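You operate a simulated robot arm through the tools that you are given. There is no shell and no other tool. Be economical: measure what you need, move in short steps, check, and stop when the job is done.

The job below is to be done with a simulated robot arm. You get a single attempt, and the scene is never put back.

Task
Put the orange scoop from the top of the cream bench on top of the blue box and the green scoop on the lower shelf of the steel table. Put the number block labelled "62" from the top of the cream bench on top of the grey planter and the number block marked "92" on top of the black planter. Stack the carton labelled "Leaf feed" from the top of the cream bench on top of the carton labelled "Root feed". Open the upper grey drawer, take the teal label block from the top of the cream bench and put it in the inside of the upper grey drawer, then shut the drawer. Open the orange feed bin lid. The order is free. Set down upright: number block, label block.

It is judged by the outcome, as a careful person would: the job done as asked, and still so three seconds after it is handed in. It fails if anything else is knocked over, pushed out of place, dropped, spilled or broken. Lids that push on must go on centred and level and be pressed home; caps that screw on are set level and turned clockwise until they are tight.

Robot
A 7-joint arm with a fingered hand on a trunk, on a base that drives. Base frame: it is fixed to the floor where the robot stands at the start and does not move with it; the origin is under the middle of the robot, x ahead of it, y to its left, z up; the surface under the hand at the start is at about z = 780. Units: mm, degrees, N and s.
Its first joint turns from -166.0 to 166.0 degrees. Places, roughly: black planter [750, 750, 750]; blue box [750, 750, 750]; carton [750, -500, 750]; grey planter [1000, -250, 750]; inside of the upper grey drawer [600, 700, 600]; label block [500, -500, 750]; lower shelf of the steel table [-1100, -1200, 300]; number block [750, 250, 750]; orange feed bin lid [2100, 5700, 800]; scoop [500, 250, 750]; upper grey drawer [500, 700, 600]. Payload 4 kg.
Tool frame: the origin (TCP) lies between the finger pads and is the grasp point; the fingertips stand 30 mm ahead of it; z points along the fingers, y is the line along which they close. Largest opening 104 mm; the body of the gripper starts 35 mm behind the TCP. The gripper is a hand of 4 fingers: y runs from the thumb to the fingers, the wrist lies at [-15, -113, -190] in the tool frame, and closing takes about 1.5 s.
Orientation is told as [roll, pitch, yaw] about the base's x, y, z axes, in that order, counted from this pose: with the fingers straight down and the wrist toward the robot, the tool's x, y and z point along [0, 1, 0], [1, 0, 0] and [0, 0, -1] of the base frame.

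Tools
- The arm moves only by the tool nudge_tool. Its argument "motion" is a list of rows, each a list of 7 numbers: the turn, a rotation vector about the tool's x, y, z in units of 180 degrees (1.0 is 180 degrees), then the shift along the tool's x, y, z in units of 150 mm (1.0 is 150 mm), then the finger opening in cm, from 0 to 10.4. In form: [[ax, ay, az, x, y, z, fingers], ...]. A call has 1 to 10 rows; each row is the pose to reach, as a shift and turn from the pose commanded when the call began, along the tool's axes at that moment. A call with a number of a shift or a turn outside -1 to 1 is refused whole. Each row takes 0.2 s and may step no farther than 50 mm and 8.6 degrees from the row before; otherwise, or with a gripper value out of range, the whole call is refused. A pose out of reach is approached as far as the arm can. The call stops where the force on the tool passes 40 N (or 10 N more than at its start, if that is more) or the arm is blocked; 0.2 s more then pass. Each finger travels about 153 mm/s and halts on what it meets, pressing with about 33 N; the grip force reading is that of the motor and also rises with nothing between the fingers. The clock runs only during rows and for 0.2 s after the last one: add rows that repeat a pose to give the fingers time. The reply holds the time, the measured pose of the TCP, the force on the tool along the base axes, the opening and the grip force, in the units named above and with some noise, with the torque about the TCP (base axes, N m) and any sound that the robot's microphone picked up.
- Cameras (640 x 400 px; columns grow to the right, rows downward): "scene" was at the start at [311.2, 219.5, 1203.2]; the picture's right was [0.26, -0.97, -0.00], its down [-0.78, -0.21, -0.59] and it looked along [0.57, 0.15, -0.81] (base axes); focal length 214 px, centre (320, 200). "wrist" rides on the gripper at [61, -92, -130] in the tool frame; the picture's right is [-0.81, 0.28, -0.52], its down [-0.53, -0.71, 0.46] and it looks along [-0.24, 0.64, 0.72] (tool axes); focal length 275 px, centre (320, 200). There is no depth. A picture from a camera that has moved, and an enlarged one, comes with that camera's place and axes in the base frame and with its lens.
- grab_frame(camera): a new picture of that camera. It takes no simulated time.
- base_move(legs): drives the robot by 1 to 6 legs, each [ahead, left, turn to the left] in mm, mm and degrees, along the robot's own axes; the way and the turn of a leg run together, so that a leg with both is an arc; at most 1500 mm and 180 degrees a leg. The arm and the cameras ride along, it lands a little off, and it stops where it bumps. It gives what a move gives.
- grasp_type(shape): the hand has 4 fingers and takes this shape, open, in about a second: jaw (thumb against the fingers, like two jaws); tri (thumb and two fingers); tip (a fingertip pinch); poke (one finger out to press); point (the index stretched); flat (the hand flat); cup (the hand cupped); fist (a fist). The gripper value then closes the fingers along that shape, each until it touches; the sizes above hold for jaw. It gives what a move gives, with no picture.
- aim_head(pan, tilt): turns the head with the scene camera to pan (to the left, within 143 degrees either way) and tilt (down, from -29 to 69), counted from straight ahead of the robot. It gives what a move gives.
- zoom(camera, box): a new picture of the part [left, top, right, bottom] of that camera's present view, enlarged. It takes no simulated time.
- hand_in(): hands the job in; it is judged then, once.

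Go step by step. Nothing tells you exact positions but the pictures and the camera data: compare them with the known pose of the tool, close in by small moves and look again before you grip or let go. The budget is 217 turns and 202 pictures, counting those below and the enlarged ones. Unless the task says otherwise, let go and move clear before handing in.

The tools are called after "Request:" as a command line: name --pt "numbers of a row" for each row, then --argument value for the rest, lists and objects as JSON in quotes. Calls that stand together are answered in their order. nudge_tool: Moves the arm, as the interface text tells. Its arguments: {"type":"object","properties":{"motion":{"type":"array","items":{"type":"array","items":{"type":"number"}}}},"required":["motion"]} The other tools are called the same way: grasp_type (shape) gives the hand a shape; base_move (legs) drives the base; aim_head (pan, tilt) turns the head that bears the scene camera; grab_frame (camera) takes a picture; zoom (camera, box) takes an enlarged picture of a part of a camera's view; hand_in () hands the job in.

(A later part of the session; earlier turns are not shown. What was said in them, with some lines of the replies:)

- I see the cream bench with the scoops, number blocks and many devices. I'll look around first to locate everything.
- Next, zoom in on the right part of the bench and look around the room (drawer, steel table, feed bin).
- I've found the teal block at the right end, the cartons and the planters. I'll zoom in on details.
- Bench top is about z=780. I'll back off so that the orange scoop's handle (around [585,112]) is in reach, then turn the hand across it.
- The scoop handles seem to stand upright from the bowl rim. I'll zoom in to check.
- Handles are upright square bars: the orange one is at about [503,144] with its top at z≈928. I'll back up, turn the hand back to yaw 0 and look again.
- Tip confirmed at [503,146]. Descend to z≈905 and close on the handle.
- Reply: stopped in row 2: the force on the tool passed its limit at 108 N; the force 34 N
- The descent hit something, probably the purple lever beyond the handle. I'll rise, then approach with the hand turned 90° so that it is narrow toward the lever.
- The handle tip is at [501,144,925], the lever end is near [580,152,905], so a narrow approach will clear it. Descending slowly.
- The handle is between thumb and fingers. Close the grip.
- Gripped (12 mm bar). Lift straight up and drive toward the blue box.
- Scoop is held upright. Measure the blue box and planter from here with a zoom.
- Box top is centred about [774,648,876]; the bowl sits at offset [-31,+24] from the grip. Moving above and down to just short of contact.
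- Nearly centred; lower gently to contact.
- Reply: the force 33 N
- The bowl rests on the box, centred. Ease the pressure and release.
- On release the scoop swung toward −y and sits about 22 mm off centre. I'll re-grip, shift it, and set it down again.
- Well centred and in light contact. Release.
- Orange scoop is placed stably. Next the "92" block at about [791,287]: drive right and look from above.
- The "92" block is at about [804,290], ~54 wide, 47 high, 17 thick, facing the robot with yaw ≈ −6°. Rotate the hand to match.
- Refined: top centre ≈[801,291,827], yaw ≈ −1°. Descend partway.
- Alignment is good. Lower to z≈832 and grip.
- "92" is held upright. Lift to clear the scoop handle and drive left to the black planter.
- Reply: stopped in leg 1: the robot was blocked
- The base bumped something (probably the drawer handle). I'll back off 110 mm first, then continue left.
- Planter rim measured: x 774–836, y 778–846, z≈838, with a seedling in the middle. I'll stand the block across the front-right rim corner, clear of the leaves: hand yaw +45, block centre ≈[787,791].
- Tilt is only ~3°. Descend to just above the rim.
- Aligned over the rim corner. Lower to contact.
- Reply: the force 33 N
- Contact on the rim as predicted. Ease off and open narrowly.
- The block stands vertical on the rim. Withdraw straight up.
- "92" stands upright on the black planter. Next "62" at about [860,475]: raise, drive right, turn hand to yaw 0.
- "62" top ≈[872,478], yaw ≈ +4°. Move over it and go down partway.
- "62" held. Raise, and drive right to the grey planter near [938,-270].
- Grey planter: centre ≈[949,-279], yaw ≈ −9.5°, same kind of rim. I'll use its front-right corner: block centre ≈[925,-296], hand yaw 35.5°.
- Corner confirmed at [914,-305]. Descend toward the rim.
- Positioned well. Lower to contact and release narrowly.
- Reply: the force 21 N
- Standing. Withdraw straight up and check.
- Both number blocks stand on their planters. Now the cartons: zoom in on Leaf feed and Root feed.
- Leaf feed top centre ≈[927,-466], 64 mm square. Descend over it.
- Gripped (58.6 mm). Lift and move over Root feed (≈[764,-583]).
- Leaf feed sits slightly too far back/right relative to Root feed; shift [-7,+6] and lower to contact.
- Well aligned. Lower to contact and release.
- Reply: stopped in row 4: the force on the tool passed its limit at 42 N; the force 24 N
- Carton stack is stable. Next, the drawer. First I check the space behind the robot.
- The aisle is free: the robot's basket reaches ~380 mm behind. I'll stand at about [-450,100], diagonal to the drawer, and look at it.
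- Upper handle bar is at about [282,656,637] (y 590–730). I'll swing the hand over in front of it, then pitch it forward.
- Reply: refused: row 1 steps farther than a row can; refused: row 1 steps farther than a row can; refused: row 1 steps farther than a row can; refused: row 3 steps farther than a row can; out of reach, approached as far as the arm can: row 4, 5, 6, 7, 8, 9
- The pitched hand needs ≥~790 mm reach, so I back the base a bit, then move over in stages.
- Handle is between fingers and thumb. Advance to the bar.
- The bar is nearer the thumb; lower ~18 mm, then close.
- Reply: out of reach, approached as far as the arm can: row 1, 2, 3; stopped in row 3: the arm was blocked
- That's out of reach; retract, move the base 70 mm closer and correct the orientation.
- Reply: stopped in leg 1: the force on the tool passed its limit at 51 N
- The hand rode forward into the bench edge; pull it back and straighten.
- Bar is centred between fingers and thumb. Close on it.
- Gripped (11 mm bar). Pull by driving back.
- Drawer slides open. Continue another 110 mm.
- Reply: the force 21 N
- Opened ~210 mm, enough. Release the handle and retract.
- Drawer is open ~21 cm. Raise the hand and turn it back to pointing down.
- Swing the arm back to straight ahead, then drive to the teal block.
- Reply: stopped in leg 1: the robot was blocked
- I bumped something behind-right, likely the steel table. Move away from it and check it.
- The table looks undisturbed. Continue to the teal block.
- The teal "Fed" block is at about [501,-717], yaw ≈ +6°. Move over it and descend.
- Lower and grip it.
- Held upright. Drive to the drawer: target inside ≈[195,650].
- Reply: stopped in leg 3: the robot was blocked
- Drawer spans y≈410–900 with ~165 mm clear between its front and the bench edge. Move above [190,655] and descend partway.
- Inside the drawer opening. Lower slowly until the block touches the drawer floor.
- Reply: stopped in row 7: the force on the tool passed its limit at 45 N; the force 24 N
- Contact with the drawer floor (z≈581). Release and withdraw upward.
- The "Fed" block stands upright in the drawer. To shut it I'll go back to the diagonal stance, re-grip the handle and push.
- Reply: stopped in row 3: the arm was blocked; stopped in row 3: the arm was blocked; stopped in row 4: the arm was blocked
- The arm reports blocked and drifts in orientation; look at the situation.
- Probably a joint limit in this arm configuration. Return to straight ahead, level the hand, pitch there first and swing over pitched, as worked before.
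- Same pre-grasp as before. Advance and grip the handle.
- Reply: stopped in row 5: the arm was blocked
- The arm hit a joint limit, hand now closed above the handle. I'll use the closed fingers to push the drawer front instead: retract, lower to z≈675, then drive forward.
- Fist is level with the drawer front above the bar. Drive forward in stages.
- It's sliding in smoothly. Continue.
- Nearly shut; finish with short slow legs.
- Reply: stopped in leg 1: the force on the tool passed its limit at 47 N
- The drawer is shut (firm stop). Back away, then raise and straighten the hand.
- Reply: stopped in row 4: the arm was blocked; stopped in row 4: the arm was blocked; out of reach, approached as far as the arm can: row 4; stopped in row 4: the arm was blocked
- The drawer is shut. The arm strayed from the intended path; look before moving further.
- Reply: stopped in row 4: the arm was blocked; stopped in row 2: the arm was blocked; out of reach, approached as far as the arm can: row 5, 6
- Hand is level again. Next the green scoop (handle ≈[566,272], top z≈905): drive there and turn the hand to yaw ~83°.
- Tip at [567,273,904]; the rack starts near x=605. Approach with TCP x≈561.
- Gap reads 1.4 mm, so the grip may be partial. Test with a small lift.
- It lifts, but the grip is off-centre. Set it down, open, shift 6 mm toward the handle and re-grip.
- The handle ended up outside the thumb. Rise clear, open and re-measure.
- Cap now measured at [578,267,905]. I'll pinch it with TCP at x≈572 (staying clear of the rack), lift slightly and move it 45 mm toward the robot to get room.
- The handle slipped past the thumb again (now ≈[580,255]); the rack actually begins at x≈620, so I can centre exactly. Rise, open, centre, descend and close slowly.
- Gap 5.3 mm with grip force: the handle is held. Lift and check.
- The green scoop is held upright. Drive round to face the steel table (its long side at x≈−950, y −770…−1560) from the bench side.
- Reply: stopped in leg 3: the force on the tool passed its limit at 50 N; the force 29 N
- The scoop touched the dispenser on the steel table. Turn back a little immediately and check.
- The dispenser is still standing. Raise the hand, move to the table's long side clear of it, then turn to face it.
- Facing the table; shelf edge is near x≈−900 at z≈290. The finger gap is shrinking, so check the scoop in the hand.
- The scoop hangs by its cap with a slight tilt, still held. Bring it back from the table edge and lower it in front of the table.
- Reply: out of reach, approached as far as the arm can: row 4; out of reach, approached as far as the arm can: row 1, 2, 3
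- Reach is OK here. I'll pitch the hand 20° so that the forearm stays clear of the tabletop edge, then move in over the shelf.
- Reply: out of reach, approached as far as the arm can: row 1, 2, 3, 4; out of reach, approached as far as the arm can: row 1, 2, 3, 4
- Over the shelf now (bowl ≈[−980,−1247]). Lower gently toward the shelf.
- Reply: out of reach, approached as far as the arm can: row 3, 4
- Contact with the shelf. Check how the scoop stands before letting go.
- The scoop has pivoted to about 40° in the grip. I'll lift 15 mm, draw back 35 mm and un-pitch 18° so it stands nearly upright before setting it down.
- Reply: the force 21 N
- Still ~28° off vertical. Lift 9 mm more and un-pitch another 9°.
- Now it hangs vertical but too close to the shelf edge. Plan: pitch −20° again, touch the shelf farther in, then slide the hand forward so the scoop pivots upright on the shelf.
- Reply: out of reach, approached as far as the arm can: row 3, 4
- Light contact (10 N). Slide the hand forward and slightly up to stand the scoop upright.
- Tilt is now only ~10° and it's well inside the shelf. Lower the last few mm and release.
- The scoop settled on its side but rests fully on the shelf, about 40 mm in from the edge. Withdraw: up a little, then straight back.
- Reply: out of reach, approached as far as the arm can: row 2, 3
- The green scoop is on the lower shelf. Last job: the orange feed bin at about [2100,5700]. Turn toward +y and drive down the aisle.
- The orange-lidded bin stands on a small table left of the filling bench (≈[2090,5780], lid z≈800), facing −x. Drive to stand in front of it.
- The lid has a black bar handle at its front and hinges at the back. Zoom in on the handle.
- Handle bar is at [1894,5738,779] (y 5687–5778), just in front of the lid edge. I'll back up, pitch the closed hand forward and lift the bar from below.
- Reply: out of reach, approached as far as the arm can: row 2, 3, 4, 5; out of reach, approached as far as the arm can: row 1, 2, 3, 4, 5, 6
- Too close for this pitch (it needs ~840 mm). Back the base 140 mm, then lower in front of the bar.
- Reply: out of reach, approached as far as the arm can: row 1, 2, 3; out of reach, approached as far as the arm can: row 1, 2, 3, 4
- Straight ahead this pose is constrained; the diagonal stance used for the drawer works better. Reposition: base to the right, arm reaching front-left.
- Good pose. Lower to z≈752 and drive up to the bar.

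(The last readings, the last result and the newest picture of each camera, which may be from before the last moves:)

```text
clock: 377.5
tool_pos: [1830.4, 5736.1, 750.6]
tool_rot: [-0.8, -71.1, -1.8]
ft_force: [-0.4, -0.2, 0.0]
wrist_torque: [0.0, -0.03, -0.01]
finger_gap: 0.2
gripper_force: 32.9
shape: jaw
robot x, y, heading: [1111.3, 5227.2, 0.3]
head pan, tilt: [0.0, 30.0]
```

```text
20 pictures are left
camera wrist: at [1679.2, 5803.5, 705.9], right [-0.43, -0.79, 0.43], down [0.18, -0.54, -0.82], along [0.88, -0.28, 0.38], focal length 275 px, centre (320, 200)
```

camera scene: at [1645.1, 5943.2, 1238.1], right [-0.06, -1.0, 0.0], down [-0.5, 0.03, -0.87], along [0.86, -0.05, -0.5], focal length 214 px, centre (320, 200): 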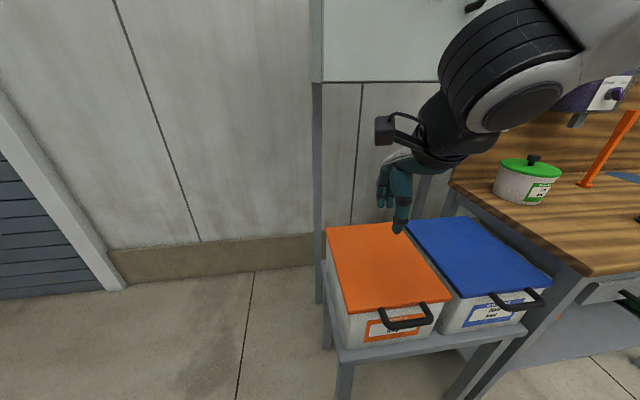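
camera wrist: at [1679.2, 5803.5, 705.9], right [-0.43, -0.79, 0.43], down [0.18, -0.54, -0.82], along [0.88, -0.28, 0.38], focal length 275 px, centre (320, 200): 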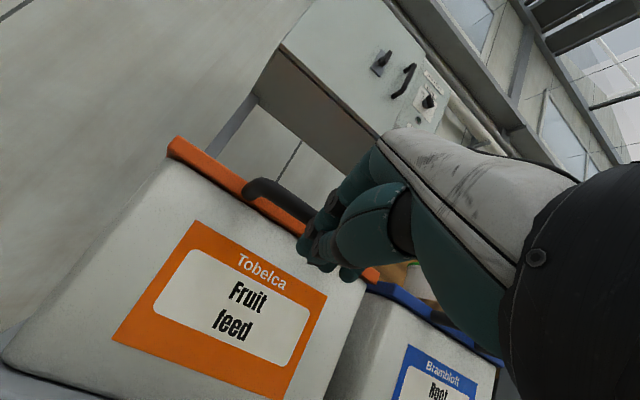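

Fist is lined up just below the bar. Lower a touch, drive under the bar, and start lifting along the arc.

Request:
nudge_tool --pt "0 0 0 0 -0.05 0.017 0" --pt "0 0 0 0 -0.05 0.017 0"

Request:
base_move --legs '[[48, 0, 0]]'

Request:
nudge_tool --pt "0 0 0 0 0.1 -0.02 0" --pt "0 0 0 0 0.2 -0.04 0" --pt "0 0 0 0 0.33 -0.06 0" --pt "0 0 0 0 0.5 -0.09 0" --pt "0 0 0 0 0.665 -0.117 0"

Request:
grab_frame --camera "wrist"

```text
clock: 378.1
tool_pos: [1830.9, 5734.7, 743.6]
tool_rot: [-0.6, -71.1, -1.7]
ft_force: [-0.1, 0.2, 0.3]
wrist_torque: [-0.03, 0.02, 0.01]
finger_gap: 0.0
gripper_force: 33.3
shape: jaw
robot x, y, heading: [1110.2, 5225.9, 0.2]
head pan, tilt: [0.0, 30.0]
```

```text
clock: 379.0
tool_pos: [1878.5, 5734.8, 744.1]
tool_rot: [-0.7, -71.1, -1.8]
ft_force: [-0.5, -0.2, 0.0]
wrist_torque: [0.02, -0.03, -0.02]
finger_gap: 0.0
gripper_force: 32.6
shape: jaw
robot x, y, heading: [1157.3, 5224.4, -0.0]
head pan, tilt: [0.0, 30.0]
```

```text
clock: 380.2
tool_pos: [1895.0, 5734.8, 842.8]
tool_rot: [-0.7, -71.1, -1.8]
ft_force: [-1.7, -0.2, -1.6]
wrist_torque: [0.05, 0.0, -0.04]
finger_gap: 0.0
gripper_force: 33.4
shape: jaw
robot x, y, heading: [1161.0, 5225.6, 0.2]
head pan, tilt: [0.0, 30.0]
```

```text
19 pictures are left
camera wrist: at [1742.4, 5802.8, 797.8], right [-0.43, -0.79, 0.43], down [0.18, -0.54, -0.82], along [0.88, -0.28, 0.38], focal length 275 px, centre (320, 200)
```

wrist: 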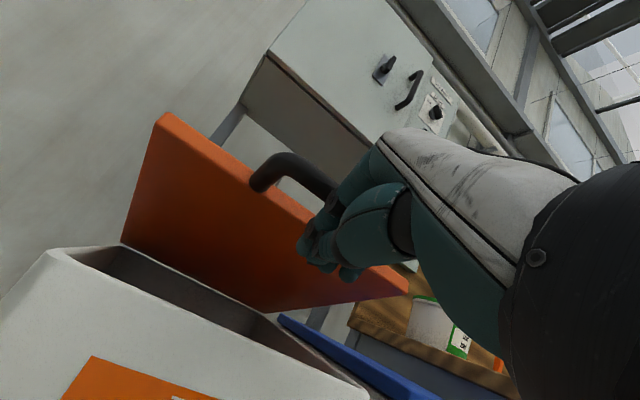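

The lid is lifting. Continue along the arc.

Request:
nudge_tool --pt "0 0 0 0 0.15 0.02 0" --pt "0 0 0 0 0.3 0.045 0" --pt "0 0 0 0 0.45 0.07 0" --pt "0 0 0 0 0.6 0.095 0" --pt "0 0 0 0 0.747 0.123 0"

Request:
nudge_tool --pt "0 0 0 0 0.14 0.08 0" --pt "0 0 0 0 0.28 0.16 0" --pt "0 0 0 0 0.42 0.24 0" --pt "0 0 0 0 0.56 0.32 0" --pt "0 0 0 0 0.68 0.4 0"

Request:
grab_frame --camera "wrist"

```text
clock: 381.4
tool_pos: [1947.8, 5732.4, 944.5]
tool_rot: [-0.7, -71.1, -2.0]
ft_force: [-1.7, -1.6, -0.6]
wrist_torque: [0.06, -0.08, -0.03]
finger_gap: 0.2
gripper_force: 33.3
shape: jaw
robot x, y, heading: [1156.9, 5226.1, 0.2]
head pan, tilt: [0.0, 30.0]
```

```text
clock: 382.6
tool_pos: [2036.4, 5730.6, 1022.2]
tool_rot: [-0.7, -71.1, -1.8]
ft_force: [-1.9, -1.2, -0.1]
wrist_torque: [0.02, 0.01, -0.06]
finger_gap: 0.0
gripper_force: 33.2
shape: jaw
robot x, y, heading: [1163.4, 5228.6, 0.3]
head pan, tilt: [0.0, 30.0]
```

```text
18 pictures are left
camera wrist: at [1885.9, 5798.7, 975.8], right [-0.43, -0.79, 0.43], down [0.18, -0.54, -0.82], along [0.88, -0.28, 0.38], focal length 275 px, centre (320, 200)
```

wrist: 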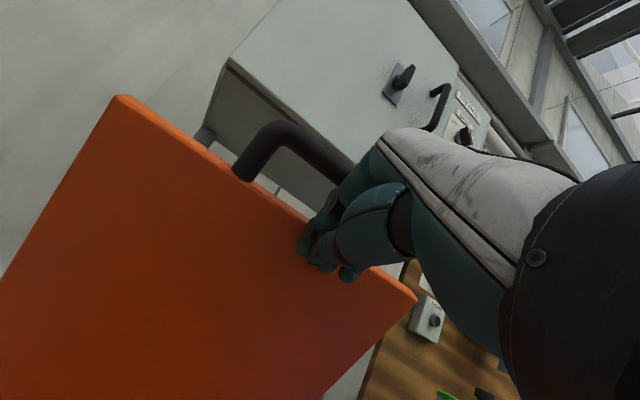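

About 60° open. Push on by driving forward.

Request:
base_move --legs '[[70, 0, 0]]'

Request:
nudge_tool --pt "0 0 0 0 0.1 -0.03 0" --pt "0 0 0 0 0.2 -0.06 0"

Request:
base_move --legs '[[70, 0, 0]]'

Request:
grab_frame --camera "wrist"

Request:
aim_head --pan 15 --tilt 25

Request:
grab_frame --camera "scene"

```text
clock: 383.6
tool_pos: [2108.0, 5730.8, 1020.6]
tool_rot: [-0.8, -71.1, -1.8]
ft_force: [-0.6, 1.0, 0.0]
wrist_torque: [0.03, 0.03, 0.04]
finger_gap: 0.0
gripper_force: 33.1
shape: jaw
robot x, y, heading: [1228.9, 5227.2, 0.2]
head pan, tilt: [0.0, 30.0]
```

```text
clock: 384.2
tool_pos: [2109.7, 5731.5, 1051.6]
tool_rot: [-0.8, -71.1, -1.7]
ft_force: [-0.1, 0.0, 0.2]
wrist_torque: [-0.02, 0.04, 0.0]
finger_gap: 0.0
gripper_force: 32.9
shape: jaw
robot x, y, heading: [1228.4, 5231.1, 0.1]
head pan, tilt: [0.0, 30.0]
```

```text
clock: 385.2
tool_pos: [2177.8, 5731.6, 1050.8]
tool_rot: [-0.8, -71.1, -1.8]
ft_force: [0.9, 0.0, -0.9]
wrist_torque: [0.0, 0.01, 0.0]
finger_gap: 0.3
gripper_force: 32.1
shape: jaw
robot x, y, heading: [1296.4, 5225.1, 0.3]
head pan, tilt: [0.0, 30.0]
```

```text
17 pictures are left
camera wrist: at [2026.3, 5799.4, 1006.5], right [-0.43, -0.79, 0.43], down [0.18, -0.54, -0.82], along [0.88, -0.28, 0.38], focal length 275 px, centre (320, 200)
```

wrist: 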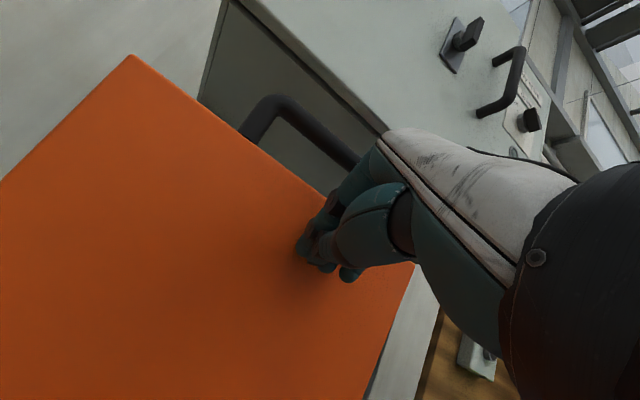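

```text
clock: 386.0
tool_pos: [2178.4, 5731.4, 1052.5]
tool_rot: [-0.8, -71.1, -1.8]
ft_force: [-0.5, -0.1, 0.2]
wrist_torque: [0.01, -0.01, -0.01]
finger_gap: 0.3
gripper_force: 33.3
shape: jaw
robot x, y, heading: [1298.0, 5226.3, 0.3]
head pan, tilt: [15.0, 25.0]
```

```text
16 pictures are left
camera scene: at [1626.5, 5452.5, 1246.0], right [0.26, -0.97, 0.0], down [-0.41, -0.11, -0.91], along [0.87, 0.24, -0.42], focal length 214 px, centre (320, 200)
```

scene: 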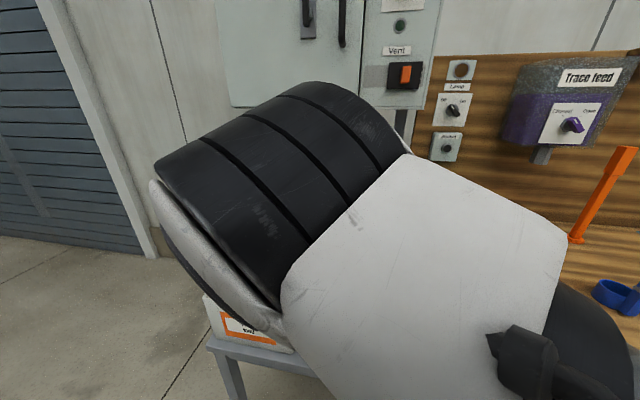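

Nearly vertical. Push further in small steps until it rests or resists.

Request:
base_move --legs '[[40, 0, 0]]'

Request:
base_move --legs '[[30, 0, 0]]'

Request:
grab_frame --camera "wrist"

```text
clock: 386.8
tool_pos: [2218.1, 5732.5, 1052.9]
tool_rot: [-0.6, -71.1, -1.8]
ft_force: [0.2, -0.4, 0.3]
wrist_torque: [0.01, -0.01, -0.03]
finger_gap: 0.1
gripper_force: 32.7
shape: jaw
robot x, y, heading: [1338.7, 5222.5, 0.0]
head pan, tilt: [15.0, 25.0]
```

```text
clock: 387.7
tool_pos: [2248.4, 5730.5, 1050.8]
tool_rot: [-0.6, -71.2, -1.8]
ft_force: [0.5, -0.6, -0.3]
wrist_torque: [-0.02, 0.02, 0.01]
finger_gap: 0.1
gripper_force: 32.8
shape: jaw
robot x, y, heading: [1365.7, 5225.2, 0.5]
head pan, tilt: [15.0, 25.0]
```

```text
15 pictures are left
camera wrist: at [2097.1, 5799.4, 1006.4], right [-0.43, -0.79, 0.43], down [0.18, -0.54, -0.82], along [0.88, -0.28, 0.38], focal length 275 px, centre (320, 200)
```

wrist: 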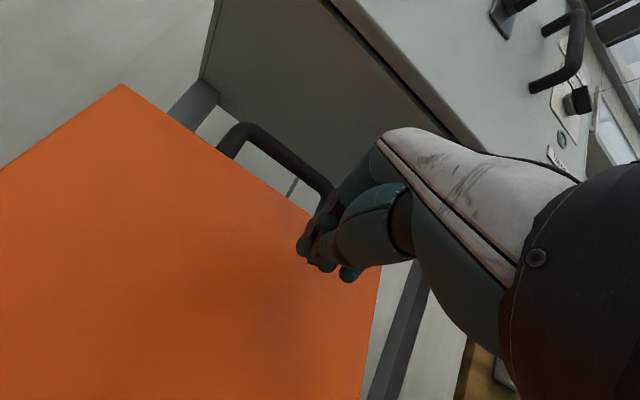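

Request:
base_move --legs '[[20, 0, 0]]'

Request:
base_move --legs '[[-60, 0, 0]]'

Request:
grab_frame --camera "wrist"

```text
clock: 388.5
tool_pos: [2269.0, 5732.5, 1052.2]
tool_rot: [-0.8, -71.1, -1.9]
ft_force: [-1.3, 1.4, -0.3]
wrist_torque: [0.01, 0.0, 0.01]
finger_gap: 0.0
gripper_force: 33.2
shape: jaw
robot x, y, heading: [1390.0, 5229.6, 0.2]
head pan, tilt: [15.0, 25.0]
```

```text
clock: 389.4
tool_pos: [2207.3, 5732.5, 1050.9]
tool_rot: [-0.7, -71.2, -1.7]
ft_force: [1.1, -0.3, -0.1]
wrist_torque: [-0.01, 0.01, -0.03]
finger_gap: 0.1
gripper_force: 33.5
shape: jaw
robot x, y, heading: [1330.7, 5222.5, 0.5]
head pan, tilt: [15.0, 25.0]
```

```text
14 pictures are left
camera wrist: at [2055.7, 5800.5, 1006.4], right [-0.43, -0.79, 0.43], down [0.18, -0.54, -0.82], along [0.88, -0.28, 0.38], focal length 275 px, centre (320, 200)
```

wrist: 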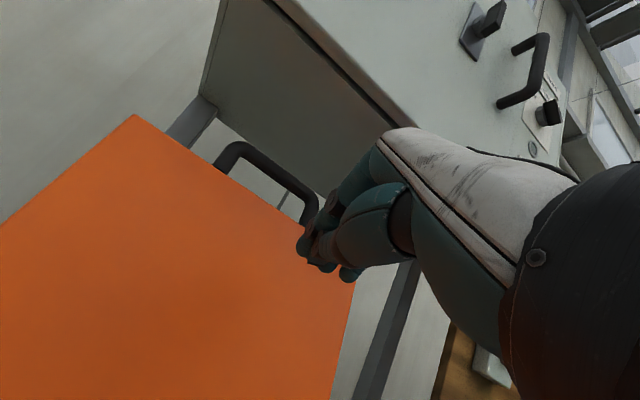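

The lid stays open past vertical by itself. Back away and verify.

Request:
base_move --legs '[[-400, 0, 0]]'

Request:
aim_head --pan 35 --tilt 20

Request:
grab_frame --camera "scene"

```text
clock: 392.0
tool_pos: [1795.8, 5738.0, 1051.2]
tool_rot: [-0.7, -71.1, -1.1]
ft_force: [0.3, -1.5, 0.8]
wrist_torque: [0.02, -0.01, 0.02]
finger_gap: 0.0
gripper_force: 32.7
shape: jaw
robot x, y, heading: [922.2, 5225.9, 0.9]
head pan, tilt: [15.0, 25.0]
```

```text
clock: 392.8
tool_pos: [1795.7, 5736.8, 1051.1]
tool_rot: [-0.8, -71.1, -1.1]
ft_force: [-0.1, -0.4, -1.0]
wrist_torque: [0.02, -0.07, -0.04]
finger_gap: 0.0
gripper_force: 32.7
shape: jaw
robot x, y, heading: [921.1, 5221.4, 0.7]
head pan, tilt: [35.0, 20.0]
```

```text
13 pictures are left
camera scene: at [1234.2, 5481.6, 1254.1], right [0.58, -0.81, 0.0], down [-0.28, -0.2, -0.94], along [0.76, 0.55, -0.34], focal length 214 px, centre (320, 200)
```

scene: 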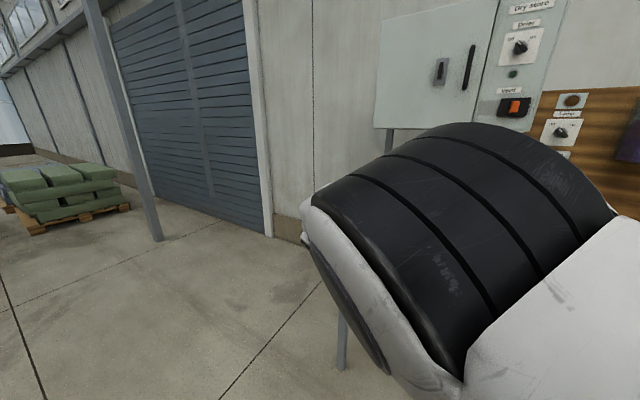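

My arm blocks the view; shift the base left and look again.

Request:
base_move --legs '[[-150, 0, 0], [0, 750, 0]]'

Request:
aim_head --pan -18 --tilt 18

Request:
grab_frame --camera "scene"

```text
clock: 397.8
tool_pos: [1627.8, 6492.9, 1051.1]
tool_rot: [-0.7, -71.0, -0.7]
ft_force: [0.6, 0.4, -0.1]
wrist_torque: [0.04, -0.01, 0.0]
finger_gap: 0.1
gripper_force: 33.0
shape: jaw
robot x, y, heading: [751.8, 5972.5, 1.2]
head pan, tilt: [35.0, 20.0]
```

```text
clock: 399.1
tool_pos: [1628.7, 6493.8, 1051.3]
tool_rot: [-0.7, -71.1, -0.7]
ft_force: [-0.5, -0.2, -0.3]
wrist_torque: [0.02, 0.0, 0.01]
finger_gap: 0.0
gripper_force: 33.7
shape: jaw
robot x, y, heading: [757.3, 5972.5, 1.0]
head pan, tilt: [-18.0, 18.0]
```

```text
12 pictures are left
camera scene: at [1083.4, 6151.7, 1257.3], right [-0.29, -0.96, 0.0], down [-0.3, 0.09, -0.95], along [0.91, -0.27, -0.31], focal length 214 px, centre (320, 200)
```

scene: 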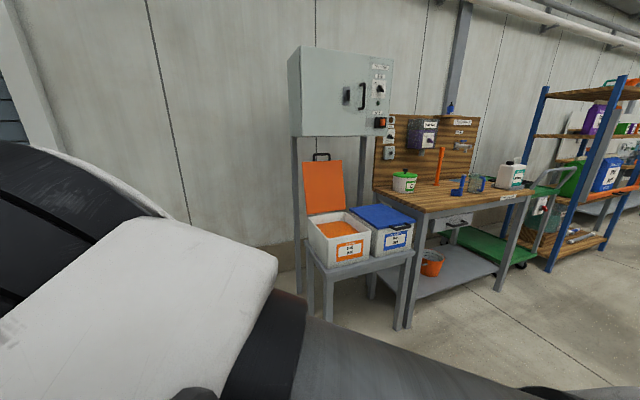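

The orange feed bin lid is open and stays open, and everything else was in place when I last saw it. Handing in.

Request:
hand_in

```text
The job is handed in.
```

I did every item on the list and handed the job in; I couldn't check that the teal block stayed upright after I shut the drawer.

- **Orange scoop:** it stands on top of the blue box.
- **Green scoop:** it is on the lower shelf of the steel table. It tipped onto its side when I let go, about 40 mm in from the edge.
- **Number blocks:** both stand upright, "62" on the grey planter and "92" on the black one. Each rests across a front corner of the rim, clear of the seedling.
- **Cartons:** "Leaf feed" is stacked on "Root feed".
- **Teal block:** I set it upright in the upper grey drawer and pushed the drawer shut to its stop. I did not reopen it to look.
- **Orange feed bin:** the lid is open past vertical and stays up by itself.

I bumped a few things on the way, and nothing looked moved or knocked over in the later pictures:
- The hand hit something by the orange scoop (probably the purple lever), and the edge of the cream bench.
- The base touched the wooden table and what I took to be the steel table and a bench leg.
- The green scoop knocked against the dispenser on the steel table, which stayed standing.
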